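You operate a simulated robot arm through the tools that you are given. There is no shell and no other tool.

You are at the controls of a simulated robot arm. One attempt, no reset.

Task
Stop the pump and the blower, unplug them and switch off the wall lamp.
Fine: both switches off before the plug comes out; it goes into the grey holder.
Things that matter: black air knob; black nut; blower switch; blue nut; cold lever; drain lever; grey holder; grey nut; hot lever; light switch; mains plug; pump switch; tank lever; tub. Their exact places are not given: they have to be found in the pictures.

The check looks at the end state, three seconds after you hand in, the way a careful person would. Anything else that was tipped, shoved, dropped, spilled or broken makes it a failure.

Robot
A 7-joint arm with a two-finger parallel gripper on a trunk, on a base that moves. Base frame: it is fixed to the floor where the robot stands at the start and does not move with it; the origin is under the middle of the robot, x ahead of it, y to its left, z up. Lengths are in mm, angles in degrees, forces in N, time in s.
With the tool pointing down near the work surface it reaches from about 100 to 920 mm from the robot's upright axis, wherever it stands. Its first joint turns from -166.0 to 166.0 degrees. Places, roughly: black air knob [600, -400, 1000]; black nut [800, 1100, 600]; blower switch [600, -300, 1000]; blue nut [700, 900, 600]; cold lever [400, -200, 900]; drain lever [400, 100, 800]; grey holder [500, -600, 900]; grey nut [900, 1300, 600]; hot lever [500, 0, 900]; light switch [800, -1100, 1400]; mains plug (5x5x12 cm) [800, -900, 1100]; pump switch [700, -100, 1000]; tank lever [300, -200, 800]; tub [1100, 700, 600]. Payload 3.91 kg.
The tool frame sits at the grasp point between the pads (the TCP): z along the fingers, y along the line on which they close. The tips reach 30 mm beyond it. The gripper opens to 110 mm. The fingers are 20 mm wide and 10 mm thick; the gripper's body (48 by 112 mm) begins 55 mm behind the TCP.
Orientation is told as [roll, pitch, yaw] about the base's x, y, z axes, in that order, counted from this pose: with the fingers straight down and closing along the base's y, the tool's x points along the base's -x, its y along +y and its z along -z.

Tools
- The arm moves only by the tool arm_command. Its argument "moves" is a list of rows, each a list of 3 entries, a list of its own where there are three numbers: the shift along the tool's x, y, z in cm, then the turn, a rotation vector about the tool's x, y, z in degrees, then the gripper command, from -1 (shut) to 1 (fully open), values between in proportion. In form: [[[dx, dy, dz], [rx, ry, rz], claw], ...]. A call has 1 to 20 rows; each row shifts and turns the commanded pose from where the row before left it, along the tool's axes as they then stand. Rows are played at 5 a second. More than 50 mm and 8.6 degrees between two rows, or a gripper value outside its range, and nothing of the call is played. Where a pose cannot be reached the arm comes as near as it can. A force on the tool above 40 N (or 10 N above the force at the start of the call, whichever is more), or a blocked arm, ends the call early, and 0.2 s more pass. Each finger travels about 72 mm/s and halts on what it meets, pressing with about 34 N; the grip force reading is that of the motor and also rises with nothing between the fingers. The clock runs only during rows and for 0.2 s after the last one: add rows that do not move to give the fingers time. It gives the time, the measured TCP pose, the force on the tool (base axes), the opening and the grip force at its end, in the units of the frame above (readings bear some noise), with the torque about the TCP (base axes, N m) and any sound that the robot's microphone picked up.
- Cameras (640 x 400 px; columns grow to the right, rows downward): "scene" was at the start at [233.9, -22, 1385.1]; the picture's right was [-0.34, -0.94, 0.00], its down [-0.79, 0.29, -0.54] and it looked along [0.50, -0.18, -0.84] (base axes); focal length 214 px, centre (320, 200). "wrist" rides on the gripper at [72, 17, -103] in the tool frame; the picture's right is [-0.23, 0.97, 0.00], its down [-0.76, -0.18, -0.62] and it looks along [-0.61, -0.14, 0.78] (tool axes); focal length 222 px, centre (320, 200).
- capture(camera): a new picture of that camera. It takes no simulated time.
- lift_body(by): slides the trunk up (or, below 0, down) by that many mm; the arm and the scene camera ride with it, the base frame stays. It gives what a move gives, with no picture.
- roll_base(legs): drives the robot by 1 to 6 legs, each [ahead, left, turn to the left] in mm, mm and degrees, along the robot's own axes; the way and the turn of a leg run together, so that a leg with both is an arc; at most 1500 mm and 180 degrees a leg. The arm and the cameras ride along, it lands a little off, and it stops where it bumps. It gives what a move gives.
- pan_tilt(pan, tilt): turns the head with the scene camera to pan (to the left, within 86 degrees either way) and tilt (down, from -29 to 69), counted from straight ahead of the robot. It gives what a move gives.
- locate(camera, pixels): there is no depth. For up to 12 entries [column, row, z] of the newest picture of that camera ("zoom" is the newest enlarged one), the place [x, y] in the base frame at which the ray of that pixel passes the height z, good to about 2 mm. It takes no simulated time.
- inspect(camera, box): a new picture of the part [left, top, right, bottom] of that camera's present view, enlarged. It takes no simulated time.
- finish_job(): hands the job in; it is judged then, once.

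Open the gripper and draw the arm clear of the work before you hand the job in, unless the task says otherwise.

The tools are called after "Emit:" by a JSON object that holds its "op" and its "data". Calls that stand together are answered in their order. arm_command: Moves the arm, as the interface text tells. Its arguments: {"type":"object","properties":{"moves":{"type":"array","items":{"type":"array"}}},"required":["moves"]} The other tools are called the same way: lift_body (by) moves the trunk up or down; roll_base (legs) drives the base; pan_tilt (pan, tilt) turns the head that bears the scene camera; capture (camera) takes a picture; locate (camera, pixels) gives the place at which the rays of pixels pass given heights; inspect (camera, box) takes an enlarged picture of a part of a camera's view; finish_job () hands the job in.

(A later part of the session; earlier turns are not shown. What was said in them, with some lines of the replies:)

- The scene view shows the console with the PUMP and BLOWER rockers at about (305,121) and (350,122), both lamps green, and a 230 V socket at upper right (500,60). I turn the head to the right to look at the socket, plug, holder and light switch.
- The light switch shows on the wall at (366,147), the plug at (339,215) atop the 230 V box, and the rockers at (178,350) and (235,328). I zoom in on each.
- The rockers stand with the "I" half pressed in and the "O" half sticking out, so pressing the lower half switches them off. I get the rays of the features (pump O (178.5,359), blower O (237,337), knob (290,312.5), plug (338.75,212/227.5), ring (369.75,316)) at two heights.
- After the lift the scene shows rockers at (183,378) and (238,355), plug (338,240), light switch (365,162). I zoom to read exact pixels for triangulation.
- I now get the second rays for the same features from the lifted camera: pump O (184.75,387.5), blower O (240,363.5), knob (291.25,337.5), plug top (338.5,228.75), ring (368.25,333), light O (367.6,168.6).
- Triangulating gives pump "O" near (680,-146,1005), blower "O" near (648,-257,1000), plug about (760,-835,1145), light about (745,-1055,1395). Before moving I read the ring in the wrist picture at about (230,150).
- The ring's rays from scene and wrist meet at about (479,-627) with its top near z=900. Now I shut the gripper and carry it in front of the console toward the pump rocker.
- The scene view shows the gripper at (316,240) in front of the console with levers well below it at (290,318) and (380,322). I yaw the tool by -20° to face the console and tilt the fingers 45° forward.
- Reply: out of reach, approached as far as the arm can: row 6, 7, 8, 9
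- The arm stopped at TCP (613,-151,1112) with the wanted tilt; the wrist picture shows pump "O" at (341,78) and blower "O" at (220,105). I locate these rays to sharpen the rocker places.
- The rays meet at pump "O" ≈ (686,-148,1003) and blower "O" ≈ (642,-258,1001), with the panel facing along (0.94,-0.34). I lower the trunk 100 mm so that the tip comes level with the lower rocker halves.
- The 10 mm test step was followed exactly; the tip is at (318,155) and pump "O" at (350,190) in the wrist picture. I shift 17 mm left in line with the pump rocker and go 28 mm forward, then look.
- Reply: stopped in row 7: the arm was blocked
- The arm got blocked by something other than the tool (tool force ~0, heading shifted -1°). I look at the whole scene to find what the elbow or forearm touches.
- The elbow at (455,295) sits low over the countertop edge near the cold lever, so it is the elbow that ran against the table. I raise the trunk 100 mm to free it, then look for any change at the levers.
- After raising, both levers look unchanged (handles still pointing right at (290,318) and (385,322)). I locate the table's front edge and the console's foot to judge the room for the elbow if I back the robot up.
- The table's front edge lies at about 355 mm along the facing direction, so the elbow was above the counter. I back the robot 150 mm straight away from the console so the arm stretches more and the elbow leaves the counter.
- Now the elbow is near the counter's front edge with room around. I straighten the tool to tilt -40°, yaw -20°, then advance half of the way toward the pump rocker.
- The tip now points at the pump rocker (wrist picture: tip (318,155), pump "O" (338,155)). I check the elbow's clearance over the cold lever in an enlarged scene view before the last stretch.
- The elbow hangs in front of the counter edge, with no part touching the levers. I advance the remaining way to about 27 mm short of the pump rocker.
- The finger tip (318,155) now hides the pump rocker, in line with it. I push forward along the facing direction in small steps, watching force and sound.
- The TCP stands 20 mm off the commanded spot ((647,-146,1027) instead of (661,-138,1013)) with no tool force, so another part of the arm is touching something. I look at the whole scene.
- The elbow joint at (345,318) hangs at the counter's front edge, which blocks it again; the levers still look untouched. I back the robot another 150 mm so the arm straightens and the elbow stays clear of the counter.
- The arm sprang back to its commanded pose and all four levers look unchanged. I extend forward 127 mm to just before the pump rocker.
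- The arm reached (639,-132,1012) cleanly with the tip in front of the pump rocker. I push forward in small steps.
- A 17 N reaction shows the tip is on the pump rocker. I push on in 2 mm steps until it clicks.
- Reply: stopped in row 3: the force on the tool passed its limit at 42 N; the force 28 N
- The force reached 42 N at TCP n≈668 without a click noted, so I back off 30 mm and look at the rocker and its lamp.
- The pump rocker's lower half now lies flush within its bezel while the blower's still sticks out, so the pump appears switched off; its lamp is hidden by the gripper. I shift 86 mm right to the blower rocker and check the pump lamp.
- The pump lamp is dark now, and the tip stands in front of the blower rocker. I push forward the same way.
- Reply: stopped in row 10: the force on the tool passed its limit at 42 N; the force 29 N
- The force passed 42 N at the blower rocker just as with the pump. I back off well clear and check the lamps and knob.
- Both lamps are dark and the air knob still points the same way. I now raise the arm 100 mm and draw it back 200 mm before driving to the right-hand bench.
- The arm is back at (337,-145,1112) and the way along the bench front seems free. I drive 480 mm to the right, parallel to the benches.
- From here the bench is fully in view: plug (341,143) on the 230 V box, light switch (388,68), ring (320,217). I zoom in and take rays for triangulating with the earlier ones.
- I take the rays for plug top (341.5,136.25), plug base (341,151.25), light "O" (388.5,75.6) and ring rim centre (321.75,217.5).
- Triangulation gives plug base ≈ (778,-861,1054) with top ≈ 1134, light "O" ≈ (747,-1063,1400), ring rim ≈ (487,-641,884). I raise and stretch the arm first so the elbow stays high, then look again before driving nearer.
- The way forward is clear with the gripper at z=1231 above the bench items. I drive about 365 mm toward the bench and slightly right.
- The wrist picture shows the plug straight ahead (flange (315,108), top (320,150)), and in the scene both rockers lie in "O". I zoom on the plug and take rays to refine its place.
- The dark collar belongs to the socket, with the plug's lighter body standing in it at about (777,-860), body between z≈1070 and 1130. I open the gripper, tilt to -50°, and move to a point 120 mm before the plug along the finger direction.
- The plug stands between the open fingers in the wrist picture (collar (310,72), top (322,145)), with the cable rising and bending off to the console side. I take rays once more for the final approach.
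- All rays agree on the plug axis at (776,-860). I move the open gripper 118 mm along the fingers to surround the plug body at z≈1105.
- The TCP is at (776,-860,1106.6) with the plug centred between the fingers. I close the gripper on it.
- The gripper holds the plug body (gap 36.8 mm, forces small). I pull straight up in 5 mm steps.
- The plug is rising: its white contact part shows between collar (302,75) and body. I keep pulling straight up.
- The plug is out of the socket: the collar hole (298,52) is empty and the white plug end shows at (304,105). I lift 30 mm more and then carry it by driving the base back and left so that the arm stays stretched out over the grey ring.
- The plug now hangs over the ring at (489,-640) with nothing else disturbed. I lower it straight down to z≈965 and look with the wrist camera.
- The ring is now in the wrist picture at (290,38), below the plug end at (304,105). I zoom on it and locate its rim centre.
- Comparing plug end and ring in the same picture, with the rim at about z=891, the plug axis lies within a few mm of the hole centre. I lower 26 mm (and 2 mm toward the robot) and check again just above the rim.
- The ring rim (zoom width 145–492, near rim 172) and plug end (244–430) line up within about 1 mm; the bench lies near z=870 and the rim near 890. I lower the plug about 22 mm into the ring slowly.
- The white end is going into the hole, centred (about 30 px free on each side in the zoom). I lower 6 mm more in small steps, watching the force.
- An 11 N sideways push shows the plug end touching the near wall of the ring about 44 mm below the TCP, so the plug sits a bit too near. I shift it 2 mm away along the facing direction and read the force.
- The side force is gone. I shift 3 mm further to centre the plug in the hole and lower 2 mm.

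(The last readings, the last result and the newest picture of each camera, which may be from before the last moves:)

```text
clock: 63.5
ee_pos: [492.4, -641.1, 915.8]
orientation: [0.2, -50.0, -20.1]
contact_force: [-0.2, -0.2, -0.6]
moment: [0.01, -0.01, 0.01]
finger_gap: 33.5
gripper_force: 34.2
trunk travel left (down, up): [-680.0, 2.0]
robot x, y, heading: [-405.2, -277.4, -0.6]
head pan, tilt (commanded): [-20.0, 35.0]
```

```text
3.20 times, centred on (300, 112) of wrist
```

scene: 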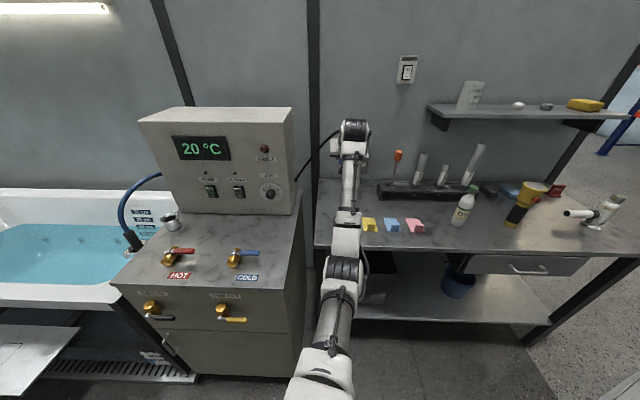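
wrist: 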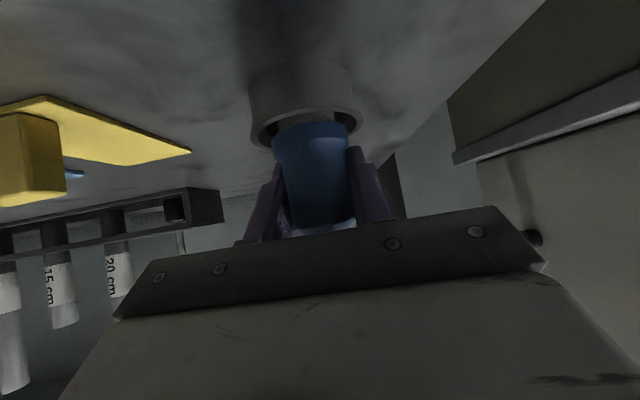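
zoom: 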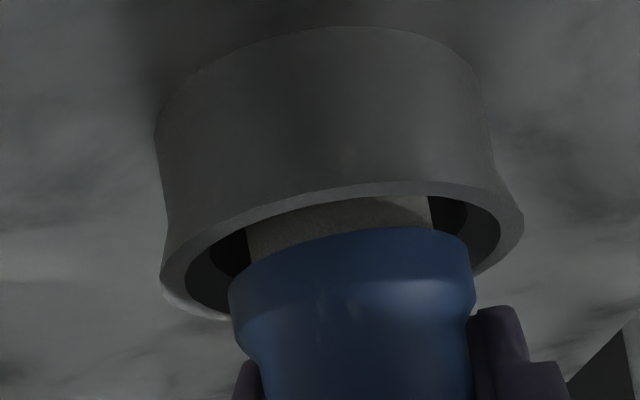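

No contact yet at z=915.8. I lower in 1 mm steps to find the bottom.

Emit:
{"op": "arm_command", "data": {"moves": [[[0.077, 0, 0.064], [0, 0, 0], -1], [[0.077, 0, 0.064], [0, 0, 0], -1], [[0.077, 0, 0.064], [0, 0, 0], -1], [[0, 0, 0], [0, 0, 0], -1]]}}

Emit:
{"op": "inspect", "data": {"camera": "wrist", "box": [200, 50, 400, 175]}}

```text
clock: 64.5
ee_pos: [492.1, -641.8, 914.0]
orientation: [0.1, -50.2, -20.0]
contact_force: [0.4, 0.7, -1.4]
moment: [-0.01, 0.02, -0.01]
finger_gap: 33.5
gripper_force: 34.4
trunk travel left (down, up): [-680.0, 2.0]
robot x, y, heading: [-405.9, -275.1, -0.7]
head pan, tilt (commanded): [-20.0, 35.0]
```

```text
3.20 times, centred on (300, 112) of wrist
```

zoom: 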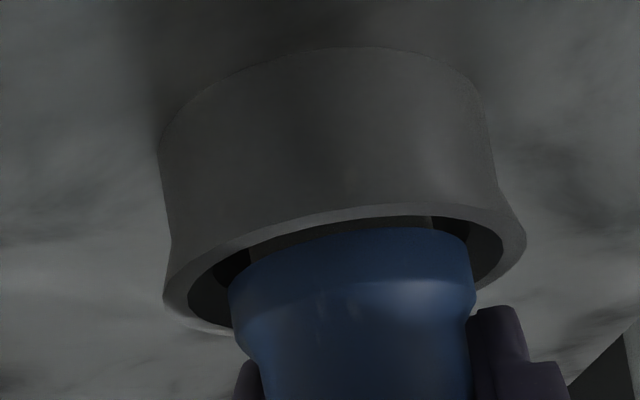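

Still no bottom force at z=914; the blue shoulder is now just below the rim. I lower 3 mm more in 1 mm steps.

Emit:
{"op": "arm_command", "data": {"moves": [[[0.077, 0, 0.064], [0, 0, 0], -1], [[0.077, 0, 0.064], [0, 0, 0], -1], [[0.077, 0, 0.064], [0, 0, 0], -1], [[0, 0, 0], [0, 0, 0], -1]]}}

Emit:
{"op": "inspect", "data": {"camera": "wrist", "box": [200, 50, 400, 175]}}

```text
clock: 65.5
ee_pos: [491.7, -641.4, 913.1]
orientation: [0.0, -50.4, -20.2]
contact_force: [3.7, -1.2, 11.7]
moment: [0.15, -0.05, -0.05]
finger_gap: 33.4
gripper_force: 34.0
trunk travel left (down, up): [-680.0, 2.0]
robot x, y, heading: [-402.6, -272.1, -1.0]
head pan, tilt (commanded): [-20.0, 35.0]
```

```text
3.20 times, centred on (300, 112) of wrist
```

zoom: 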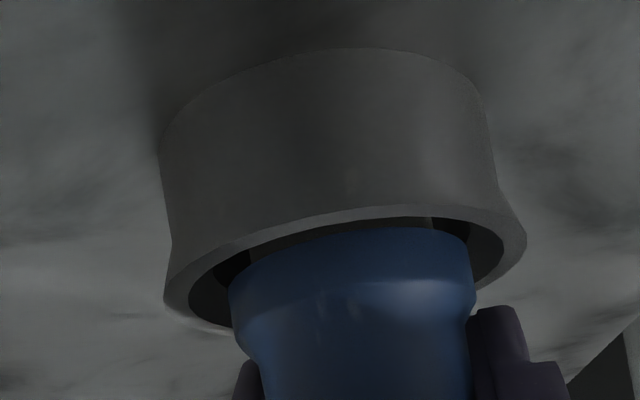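

A 12 N upward force shows the plug has reached the bottom of the holder. I open the gripper gently to about 60 mm and watch.

Emit:
{"op": "arm_command", "data": {"moves": [[[-0.077, 0, -0.064], [0, 0, 0], -1], [[0, 0, 0], [0, 0, 0], -0.3], [[0, 0, 0], [0, 0, 0], -0.15], [[0, 0, 0], [0, 0, 0], 0.0], [[0, 0, 0], [0, 0, 0], 0.1], [[0, 0, 0], [0, 0, 0], 0.1]]}}

Emit:
{"op": "capture", "data": {"camera": "wrist"}}

Emit:
{"op": "capture", "data": {"camera": "scene"}}

```text
clock: 66.9
ee_pos: [491.7, -642.8, 911.0]
orientation: [0.1, -50.0, -20.1]
contact_force: [-0.3, 1.0, -0.1]
moment: [-0.02, -0.04, 0.03]
finger_gap: 60.4
gripper_force: 0.0
trunk travel left (down, up): [-680.0, 2.0]
robot x, y, heading: [-403.8, -271.2, -0.7]
head pan, tilt (commanded): [-20.0, 35.0]
```

```text
taken
```

wrist: 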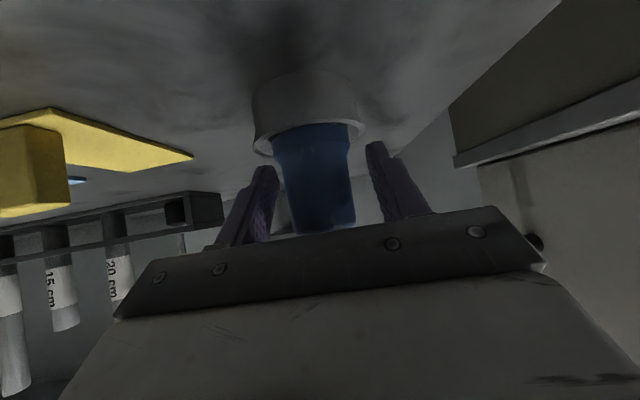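

```text
taken
```

scene: 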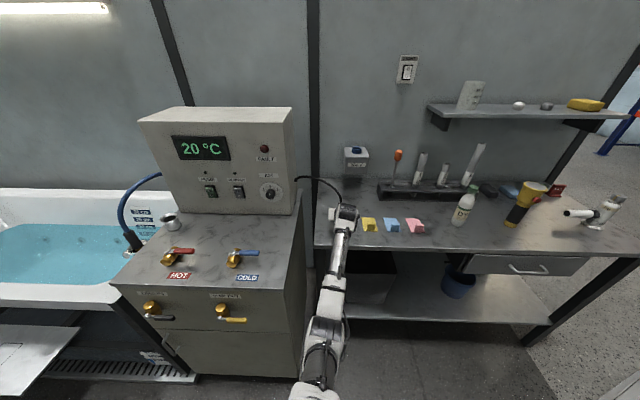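

The plug stands in the ring, released (gap 60 mm). I draw the gripper back along its fingers and look.

Emit:
{"op": "arm_command", "data": {"moves": [[[0, 0, 0], [0, 0, 0], 0.4], [[0, 0, 0], [0, 0, 0], 0.4], [[0, 0, -1.5], [0, 0, 0], 0.4], [[0, 0, -2.5], [0, 0, 0], 0.4], [[0, 0, -3], [0, 0, 0], 0.4], [[0, 0, -3], [0, 0, 0], 0.4], [[0, 0, -3], [0, 0, 0], 0.4], [[0, 0, 0], [0, 0, 0], 0.4]]}}

Emit:
{"op": "capture", "data": {"camera": "wrist"}}

Emit:
{"op": "inspect", "data": {"camera": "scene", "box": [270, 130, 430, 250]}}

```text
clock: 68.7
ee_pos: [398.2, -608.2, 994.7]
orientation: [0.1, -50.0, -20.0]
contact_force: [-0.8, -0.1, 0.2]
moment: [-0.03, -0.01, 0.02]
finger_gap: 76.9
gripper_force: 0.0
trunk travel left (down, up): [-680.0, 2.0]
robot x, y, heading: [-401.7, -273.5, -0.7]
head pan, tilt (commanded): [-20.0, 35.0]
```

```text
taken
```

wrist: 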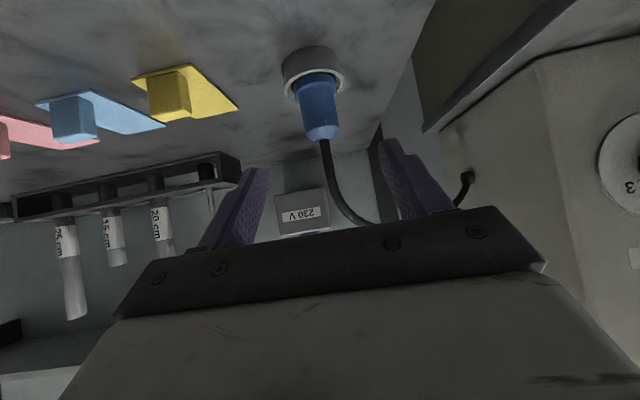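

```text
3.33 times, centred on (350, 190) of scene
```

zoom: 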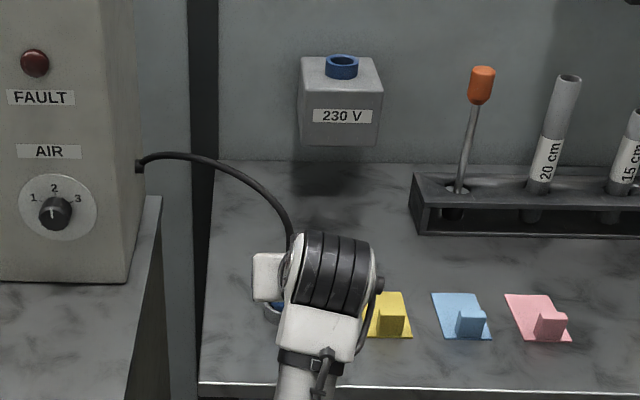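

The plug stands upright in the ring at (318,100) and the socket is empty. I retract further, raise the arm toward z≈1330 and then look at the light switch and shelf.

Emit:
{"op": "arm_command", "data": {"moves": [[[0, 0, -3], [0, 0, 0], -1], [[0, 0, -3], [0, 0, 0], -1], [[-2.68, 0, -2.25], [0, 0, 0], -1], [[-2.68, 0, -2.25], [0, 0, 0], -1], [[-2.68, 0, -2.25], [0, 0, 0], -1], [[-2.68, 0, -2.25], [0, 0, 0], -1], [[-2.68, 0, -2.25], [0, 0, 0], -1], [[-2.68, 0, -2.25], [0, 0, 0], -1], [[-2.68, 0, -2.25], [0, 0, 0], -1], [[-2.68, 0, -2.25], [0, 0, 0], -1], [[0, 0, 0], [0, 0, 0], -1]]}}

Emit:
{"op": "capture", "data": {"camera": "scene"}}

Emit:
{"op": "inspect", "data": {"camera": "scene", "box": [380, 40, 540, 140]}}

```text
clock: 71.1
ee_pos: [354.8, -592.3, 1314.9]
orientation: [0.1, -50.0, -20.2]
contact_force: [0.2, 1.2, -0.2]
moment: [-0.01, 0.03, 0.02]
finger_gap: 0.0
gripper_force: 33.9
trunk travel left (down, up): [-680.0, 2.0]
robot x, y, heading: [-407.8, -272.4, -0.7]
head pan, tilt (commanded): [-20.0, 35.0]
```

```text
taken
```

scene: 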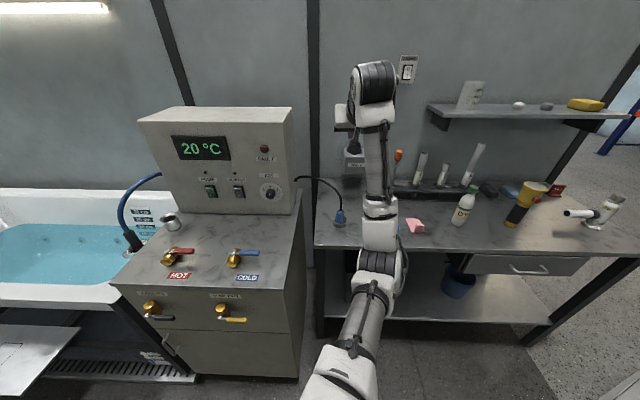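

```text
4.00 times, centred on (460, 90) of scene
```

zoom: 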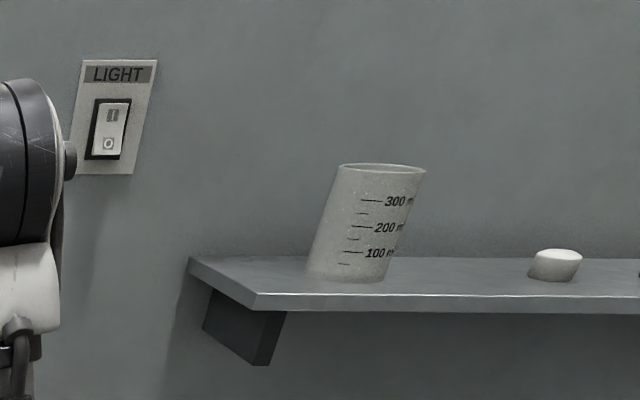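

The plug stands in the grey ring at (340,217). I locate the shelf's left corners (427.5,104.5), (443.75,115) and the light "O" (407,75.75).

Emit:
{"op": "locate", "data": {"camera": "scene", "pixels": [[407, 75.75, 1400], [407, 75.75, 1380], [427.5, 104.5, 1320], [427.5, 104.5, 1300], [427.5, 104.5, 1280], [443.75, 114, 1300], [443.75, 114, 1280], [443.75, 114, 1320], [340, 217, 910], [337, 226, 889]]}}

```text
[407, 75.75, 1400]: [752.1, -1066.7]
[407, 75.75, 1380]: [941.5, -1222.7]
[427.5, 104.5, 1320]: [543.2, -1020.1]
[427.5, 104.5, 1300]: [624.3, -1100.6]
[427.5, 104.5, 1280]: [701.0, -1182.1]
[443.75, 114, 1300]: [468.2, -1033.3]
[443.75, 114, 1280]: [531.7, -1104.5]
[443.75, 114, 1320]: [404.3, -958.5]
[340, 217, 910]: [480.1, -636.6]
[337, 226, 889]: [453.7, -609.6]
```

The shelf's left end is at about 865 mm along the bench at z≈1278, well right of the light switch at about 745. I drive right by 295 mm and then ahead 390 mm with the arm held high.

Emit:
{"op": "roll_base", "data": {"legs": [[-101, -277, 0], [366, -133, 0]]}}

Emit:
{"op": "capture", "data": {"camera": "scene"}}

Emit:
{"op": "capture", "data": {"camera": "wrist"}}

```text
clock: 75.9
ee_pos: [610.9, -1013.3, 1313.3]
orientation: [0.0, -50.0, -20.6]
contact_force: [0.0, -0.3, -0.8]
moment: [0.0, -0.02, 0.0]
finger_gap: 0.0
gripper_force: 34.3
trunk travel left (down, up): [-680.0, 2.0]
robot x, y, heading: [-148.8, -692.9, -1.1]
head pan, tilt (commanded): [-20.0, 35.0]
```

```text
taken
```

scene: 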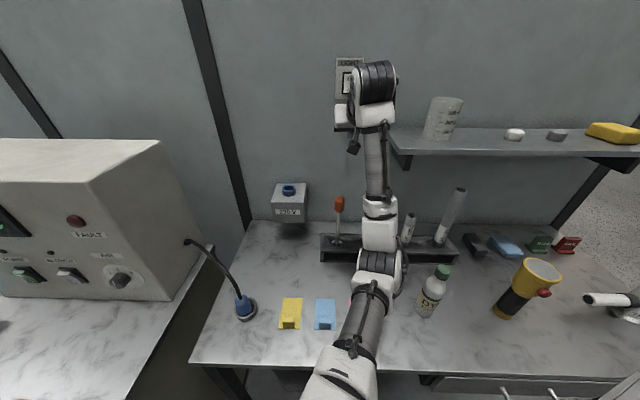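

```text
taken
```

wrist: 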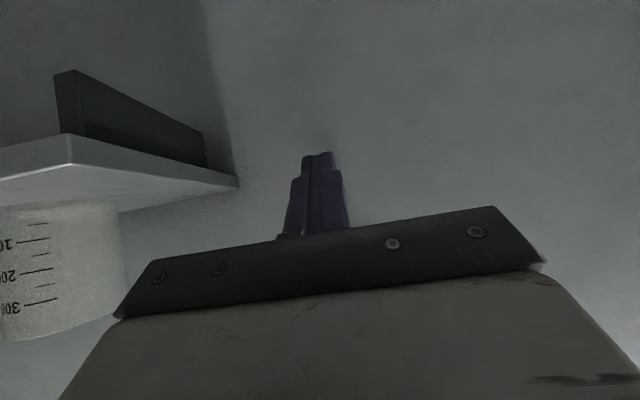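

The gripper is now in front of the light switch column (TCP (611,-1013,1313)). I tilt to -60° and raise to about z=1403, then view the switch with the wrist camera.

Emit:
{"op": "arm_command", "data": {"moves": [[[0, 0, 0], [0, -5, 0], -1], [[0, 0, 0], [0, -5, 0], -1], [[-2.6, 0, -1.5], [0, 0, 0], -1], [[-2.6, 0, -1.5], [0, 0, 0], -1], [[-2.6, 0, -1.5], [0, 0, 0], -1], [[0, 0, 0], [0, 0, 0], -1]]}}

Emit:
{"op": "capture", "data": {"camera": "wrist"}}

Emit:
{"op": "capture", "data": {"camera": "scene"}}

```text
clock: 77.3
ee_pos: [610.8, -1012.0, 1402.9]
orientation: [0.1, -60.0, -20.6]
contact_force: [0.2, -0.5, -0.5]
moment: [0.0, 0.0, -0.01]
finger_gap: 0.0
gripper_force: 33.5
trunk travel left (down, up): [-680.0, 2.0]
robot x, y, heading: [-145.2, -688.0, -1.4]
head pan, tilt (commanded): [-20.0, 35.0]
```

```text
taken
```

wrist: 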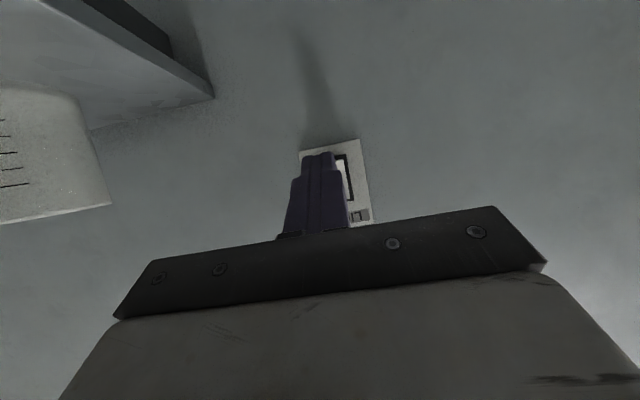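

```text
taken
```

scene: 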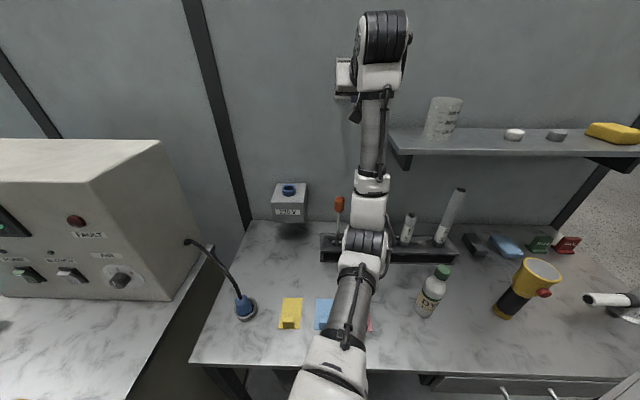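

The finger hides the switch. I shift 50 mm to the left to see it clearly and locate it.

Emit:
{"op": "arm_command", "data": {"moves": [[[0, 2.5, 0], [0, 0, 0], -1], [[0, 2.5, 0], [0, 0, 0], -1], [[0, 0, 0], [0, 0, 0], -1]]}}

Emit:
{"op": "capture", "data": {"camera": "wrist"}}

Emit:
{"op": "inspect", "data": {"camera": "wrist", "box": [200, 120, 360, 220]}}

```text
clock: 78.1
ee_pos: [628.7, -966.2, 1403.2]
orientation: [0.1, -59.9, -20.6]
contact_force: [0.0, 0.0, 0.1]
moment: [0.02, 0.0, -0.03]
finger_gap: 0.2
gripper_force: 33.8
trunk travel left (down, up): [-680.0, 2.0]
robot x, y, heading: [-148.5, -689.5, -0.9]
head pan, tilt (commanded): [-20.0, 35.0]
```

```text
taken
```

wrist: 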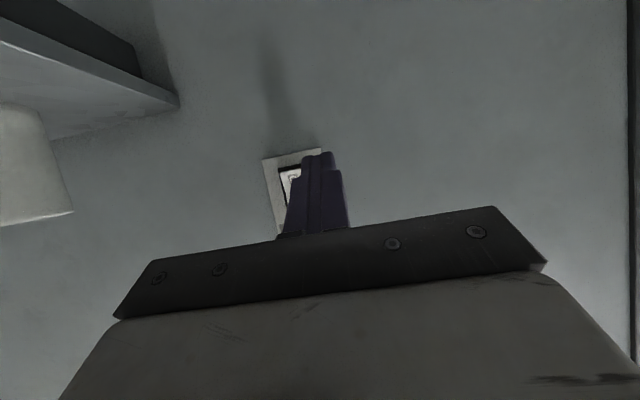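

```text
4.00 times, centred on (280, 170) of wrist
```

zoom: 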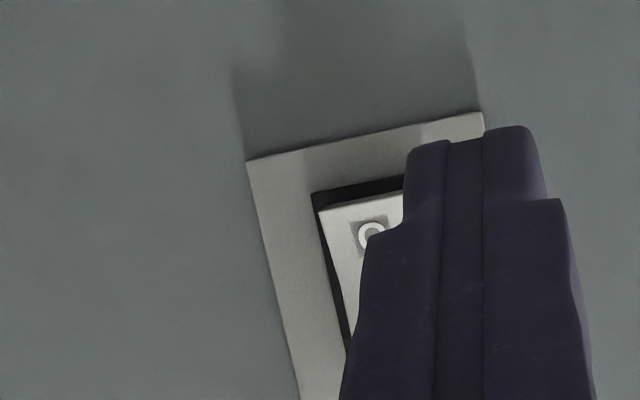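

The "O" shows at (293,178.5), giving its place as about z=1398 and 50 mm to the right of the tip. I shift back 50 mm right, drop 4 mm and advance 85 mm.

Emit:
{"op": "arm_command", "data": {"moves": [[[0, -2.49, 0], [0, 0, 0], -1], [[0, -2.49, 0], [0, 0, 0], -1], [[-1.3, 0, 2.52], [0, 0, 0], -1], [[-1.3, 0, 2.52], [0, 0, 0], -1], [[-1.3, 0, 2.52], [0, 0, 0], -1], [[0, 0, 0], [0, 0, 0], -1]]}}

Emit:
{"op": "capture", "data": {"camera": "wrist"}}

Emit:
{"op": "inspect", "data": {"camera": "wrist", "box": [240, 80, 400, 240]}}

```text
clock: 79.5
ee_pos: [689.3, -1043.2, 1399.9]
orientation: [0.1, -60.2, -20.6]
contact_force: [0.3, 0.8, 0.1]
moment: [0.03, 0.01, 0.0]
finger_gap: 0.0
gripper_force: 34.1
trunk travel left (down, up): [-680.0, 2.0]
robot x, y, heading: [-145.4, -690.4, -1.2]
head pan, tilt (commanded): [-20.0, 35.0]
```

```text
taken
```

wrist: 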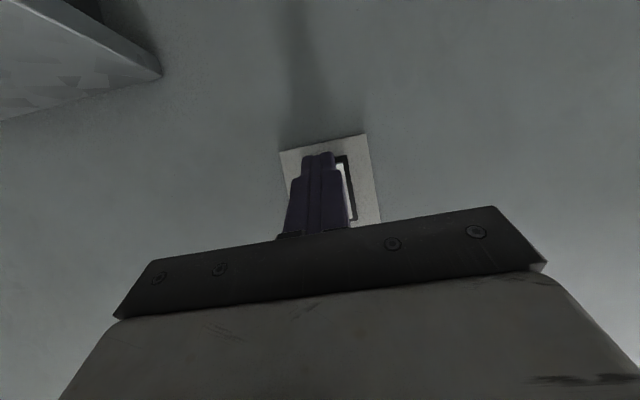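

```text
2.50 times, centred on (320, 160) of wrist
```

zoom: 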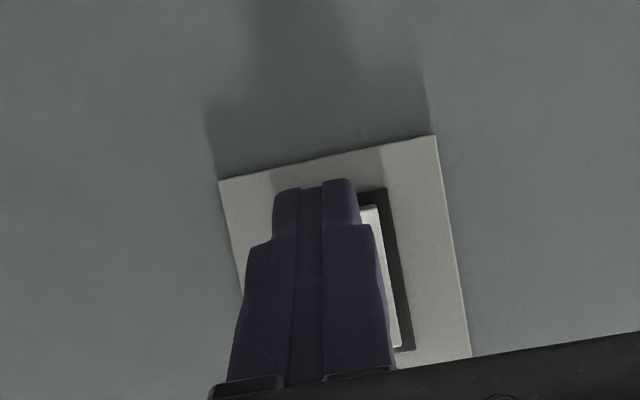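

The projected contact point falls on the middle of the rocker's lower half, centred sideways. I push forward in small steps.

Emit:
{"op": "arm_command", "data": {"moves": [[[-0.25, 0, 0.433], [0, 0, 0], -1], [[-0.25, 0, 0.433], [0, 0, 0], -1], [[-0.25, 0, 0.433], [0, 0, 0], -1], [[-0.2, 0, 0.346], [0, 0, 0], -1], [[-0.1, 0, 0.173], [0, 0, 0], -1], [[-0.1, 0, 0.173], [0, 0, 0], -1], [[-0.1, 0, 0.173], [0, 0, 0], -1], [[-0.1, 0, 0.173], [0, 0, 0], -1], [[-0.1, 0, 0.173], [0, 0, 0], -1], [[-0.1, 0, 0.173], [0, 0, 0], -1], [[-0.1, 0, 0.173], [0, 0, 0], -1], [[-0.1, 0, 0.173], [0, 0, 0], -1]]}}

Emit:
{"op": "capture", "data": {"camera": "wrist"}}

```text
clock: 82.1
ee_pos: [721.2, -1053.7, 1399.1]
orientation: [0.1, -59.9, -20.7]
contact_force: [-14.0, 6.3, -8.2]
moment: [0.1, 0.34, 0.0]
finger_gap: 0.0
gripper_force: 33.6
trunk travel left (down, up): [-680.0, 2.0]
robot x, y, heading: [-147.6, -686.7, -1.1]
head pan, tilt (commanded): [-20.0, 35.0]
```

```text
taken
```

wrist: 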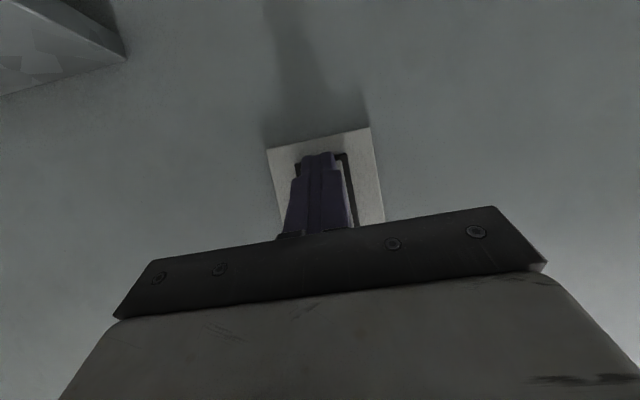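

A 17 N reaction shows contact with the light rocker. I push on in 2 mm steps.

Emit:
{"op": "arm_command", "data": {"moves": [[[-0.1, 0, 0.173], [0, 0, 0], -1], [[-0.1, 0, 0.173], [0, 0, 0], -1], [[-0.1, 0, 0.173], [0, 0, 0], -1], [[-0.1, 0, 0.173], [0, 0, 0], -1], [[-0.1, 0, 0.173], [0, 0, 0], -1]]}}

Emit:
{"op": "capture", "data": {"camera": "wrist"}}

```text
clock: 82.7
ee_pos: [721.4, -1054.6, 1399.8]
orientation: [0.2, -59.5, -20.6]
contact_force: [-19.3, 9.3, -4.4]
moment: [0.06, 0.28, 0.01]
finger_gap: 0.1
gripper_force: 33.9
trunk travel left (down, up): [-680.0, 2.0]
robot x, y, heading: [-149.9, -687.9, -1.2]
head pan, tilt (commanded): [-20.0, 35.0]
stopped in row 2: the force on the tool passed its limit at 42 N (the readings are from after the stop); the commanded pose is now the measured one
```

```text
taken
```

wrist: 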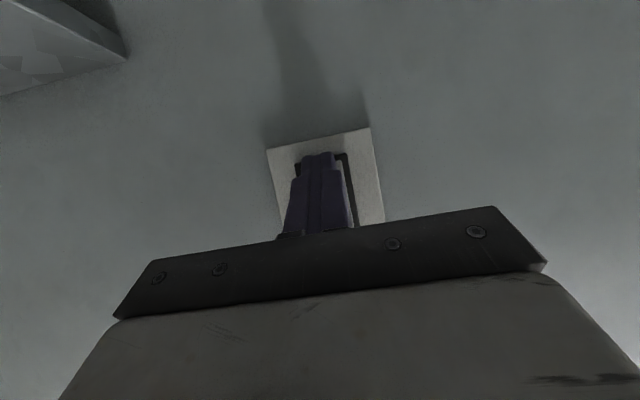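

The force passed 42 N as with the other rockers after they had tipped. I back off and shift aside to check the switch.

Emit:
{"op": "arm_command", "data": {"moves": [[[0.75, 0, -1.3], [0, 0, 0], -1], [[1.25, 0, -2.16], [0, 0, 0], -1], [[1.5, 0, -2.6], [0, 0, 0], -1], [[1.5, 0, -2.6], [0, 0, 0], -1], [[0, 3, 0], [0, 0, 0], -1], [[0, 3, 0], [0, 0, 0], -1], [[0, 3, 0], [0, 0, 0], -1], [[0, 0, 0], [0, 0, 0], -1]]}}

Emit:
{"op": "capture", "data": {"camera": "wrist"}}

Emit:
{"op": "capture", "data": {"camera": "scene"}}

Emit:
{"op": "inspect", "data": {"camera": "wrist", "box": [180, 120, 340, 220]}}

```text
clock: 84.5
ee_pos: [661.7, -936.3, 1398.2]
orientation: [0.3, -59.5, -20.7]
contact_force: [-0.8, 0.2, 0.4]
moment: [-0.04, 0.02, -0.04]
finger_gap: 0.0
gripper_force: 34.0
trunk travel left (down, up): [-680.0, 2.0]
robot x, y, heading: [-146.2, -685.6, -1.1]
head pan, tilt (commanded): [-20.0, 35.0]
```

```text
taken
```

wrist: 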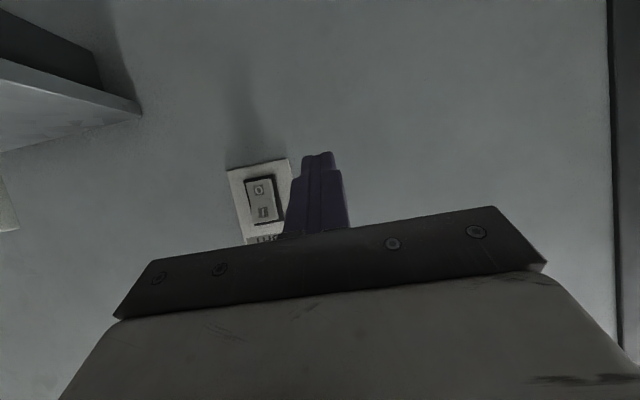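

```text
taken
```

scene: 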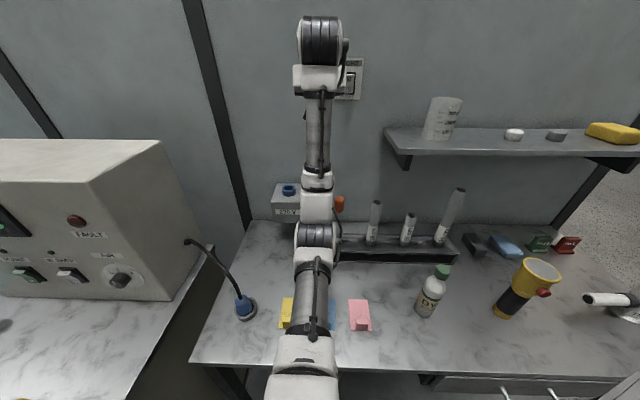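

```text
4.00 times, centred on (260, 170) of wrist
```

zoom: 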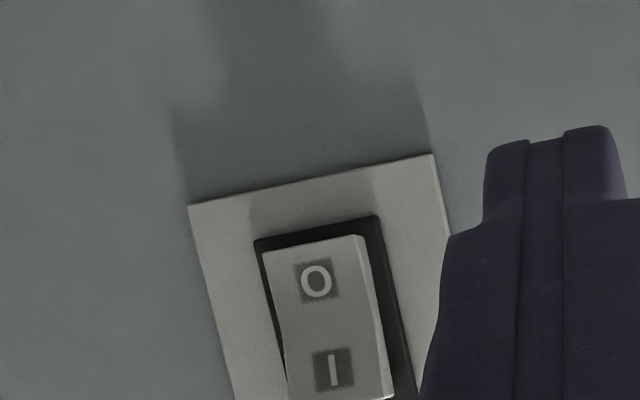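

The light rocker now lies with "O" pressed in and "I" standing out. I drive the robot back from the bench, opening the gripper, to check everything from further away.

Emit:
{"op": "roll_base", "data": {"legs": [[-366, 133, 0]]}}

Emit:
{"op": "arm_command", "data": {"moves": [[[0, 0, 0], [0, 0, 0], 1], [[0, 0, 0], [0, 0, 0], 1], [[0, 0, 0], [0, 0, 0], 1], [[0, 0, 0], [0, 0, 0], 1], [[0, 0, 0], [0, 0, 0], 1]]}}

Emit:
{"op": "capture", "data": {"camera": "scene"}}

Emit:
{"op": "inspect", "data": {"camera": "scene", "box": [180, 180, 340, 280]}}

```text
clock: 86.9
ee_pos: [298.8, -797.1, 1398.2]
orientation: [0.1, -59.7, -20.7]
contact_force: [0.3, 0.9, 0.3]
moment: [-0.01, 0.02, 0.0]
finger_gap: 0.0
gripper_force: 33.8
trunk travel left (down, up): [-680.0, 2.0]
robot x, y, heading: [-510.4, -550.5, -1.3]
head pan, tilt (commanded): [-20.0, 35.0]
```

```text
clock: 88.1
ee_pos: [298.6, -798.6, 1398.0]
orientation: [0.2, -59.4, -20.7]
contact_force: [0.0, -0.2, -1.3]
moment: [0.02, -0.03, 0.0]
finger_gap: 109.8
gripper_force: 0.0
trunk travel left (down, up): [-680.0, 2.0]
robot x, y, heading: [-507.9, -552.4, -1.2]
head pan, tilt (commanded): [-20.0, 35.0]
```

```text
taken
```

scene: 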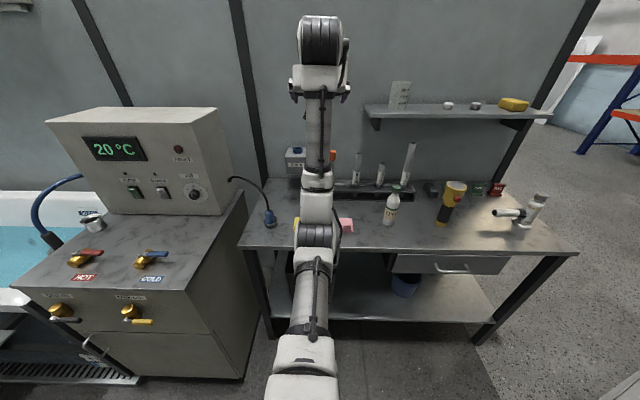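

```text
4.00 times, centred on (260, 230) of scene
```

zoom: 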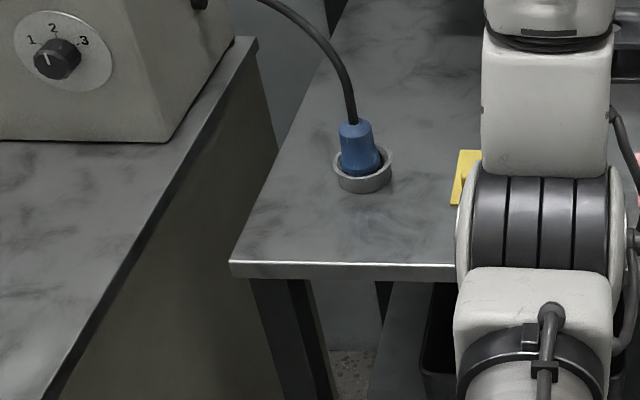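

The plug stands in the ring at (270,217). I zoom closer on it and turn the head to check the wall lamp and console.

Emit:
{"op": "inspect", "data": {"camera": "scene", "box": [245, 195, 301, 230]}}

Emit:
{"op": "pan_tilt", "data": {"pan": 10, "tilt": 15}}

Emit:
{"op": "capture", "data": {"camera": "scene"}}

Emit:
{"op": "inspect", "data": {"camera": "scene", "box": [60, 180, 260, 340]}}

```text
11.43 times, centred on (273, 212) of scene
```

zoom: 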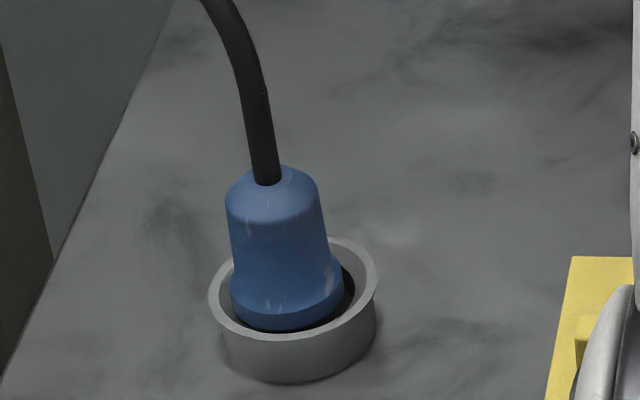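

```text
clock: 89.1
ee_pos: [299.0, -798.1, 1397.6]
orientation: [0.2, -59.4, -20.8]
contact_force: [0.1, 0.7, 0.0]
moment: [0.02, -0.01, -0.02]
finger_gap: 110.1
gripper_force: 0.1
trunk travel left (down, up): [-680.0, 2.0]
robot x, y, heading: [-510.2, -553.1, -1.1]
head pan, tilt (commanded): [10.0, 15.0]
```

```text
taken
```

scene: 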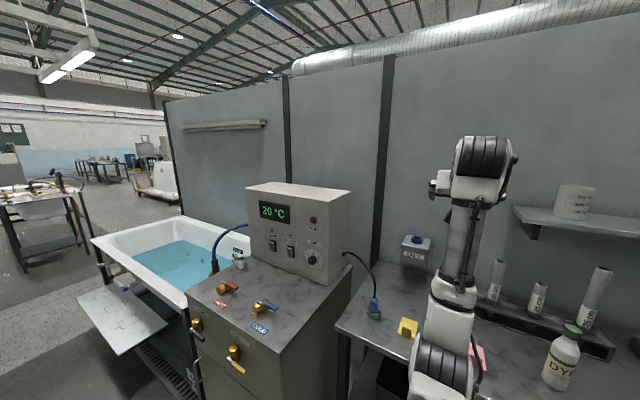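

```text
2.50 times, centred on (160, 260) of scene
```

zoom: 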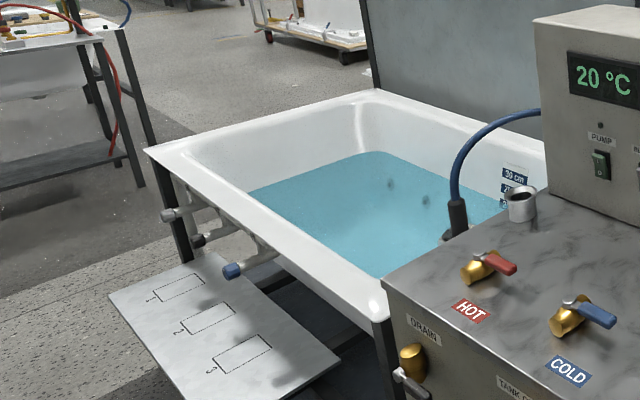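

The wall lamp at (225,125) is dark, the tub has stopped foaming, and the plug stands properly in the ring. I back the robot a bit further so the arm is well clear and take a last look at the switches.

Emit:
{"op": "roll_base", "data": {"legs": [[-188, 68, 0]]}}

Emit:
{"op": "pan_tilt", "data": {"pan": -18, "tilt": 30}}

Emit:
{"op": "capture", "data": {"camera": "scene"}}

Emit:
{"op": "inspect", "data": {"camera": "scene", "box": [60, 110, 300, 260]}}

Emit:
{"op": "inspect", "data": {"camera": "scene", "box": [300, 50, 540, 200]}}

```text
clock: 90.7
ee_pos: [112.1, -726.9, 1399.7]
orientation: [0.2, -59.5, -20.9]
contact_force: [-0.2, 0.2, -0.3]
moment: [0.0, 0.0, -0.03]
finger_gap: 110.0
gripper_force: 0.1
trunk travel left (down, up): [-680.0, 2.0]
robot x, y, heading: [-692.8, -477.3, -1.5]
head pan, tilt (commanded): [10.0, 15.0]
```

```text
clock: 91.6
ee_pos: [113.1, -726.9, 1397.8]
orientation: [0.2, -59.5, -20.8]
contact_force: [0.2, 0.4, -0.2]
moment: [0.0, 0.01, 0.03]
finger_gap: 109.9
gripper_force: 0.0
trunk travel left (down, up): [-680.0, 2.0]
robot x, y, heading: [-695.6, -476.1, -1.3]
head pan, tilt (commanded): [-18.0, 30.0]
```

```text
taken
```

scene: 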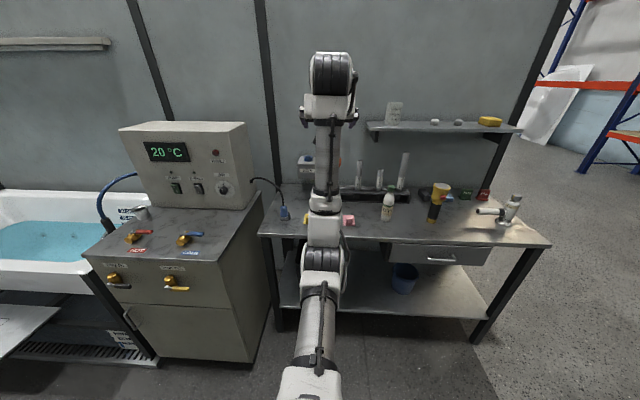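

```text
2.67 times, centred on (180, 185) of scene
```

zoom: 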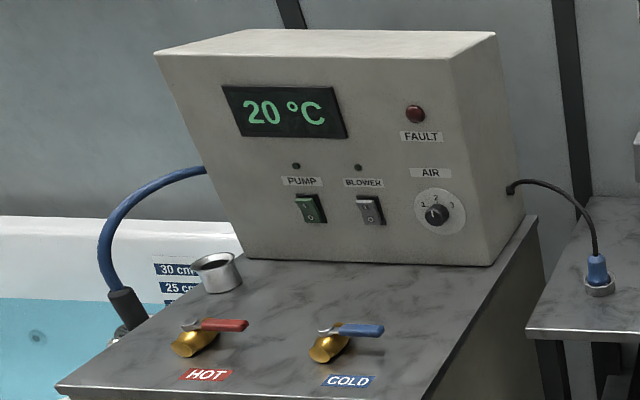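

```text
2.67 times, centred on (420, 125) of scene
```

zoom: 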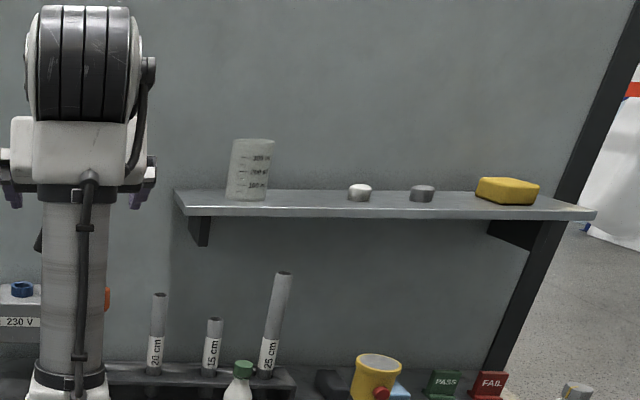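

Both console lamps are dark with the rockers in "O". The plug stands in the grey ring, the wall lamp is off, the levers and bench items are in place, and the gripper is open and clear of the work. I hand the job in.

Emit:
{"op": "finish_job", "data": {}}

```text
The job is handed in.
```

The job is handed in; no verdict came back with the hand-in. In the last pictures:

- **Pump and blower:** both rockers are at "O" and their lamps are dark. They were switched off before the plug came out.
- **Mains plug:** it is out of the socket and standing upright in the grey holder.
- **Wall lamp:** the light switch is at "O" and the lamp is dark.
- **Everything else:** the levers, air knob and bench items show no visible change.

- **Elbow contact:** the arm's elbow was blocked twice while reaching for the pump switch, most likely against the front edge of the counter. The first contact turned the robot's base by about 1 degree. I backed the robot away each time, and the levers looked unmoved afterwards.
- **Display still lit:** the console display still reads 20 °C with the plug out. I left it alone, since stopping it was not part of the task.
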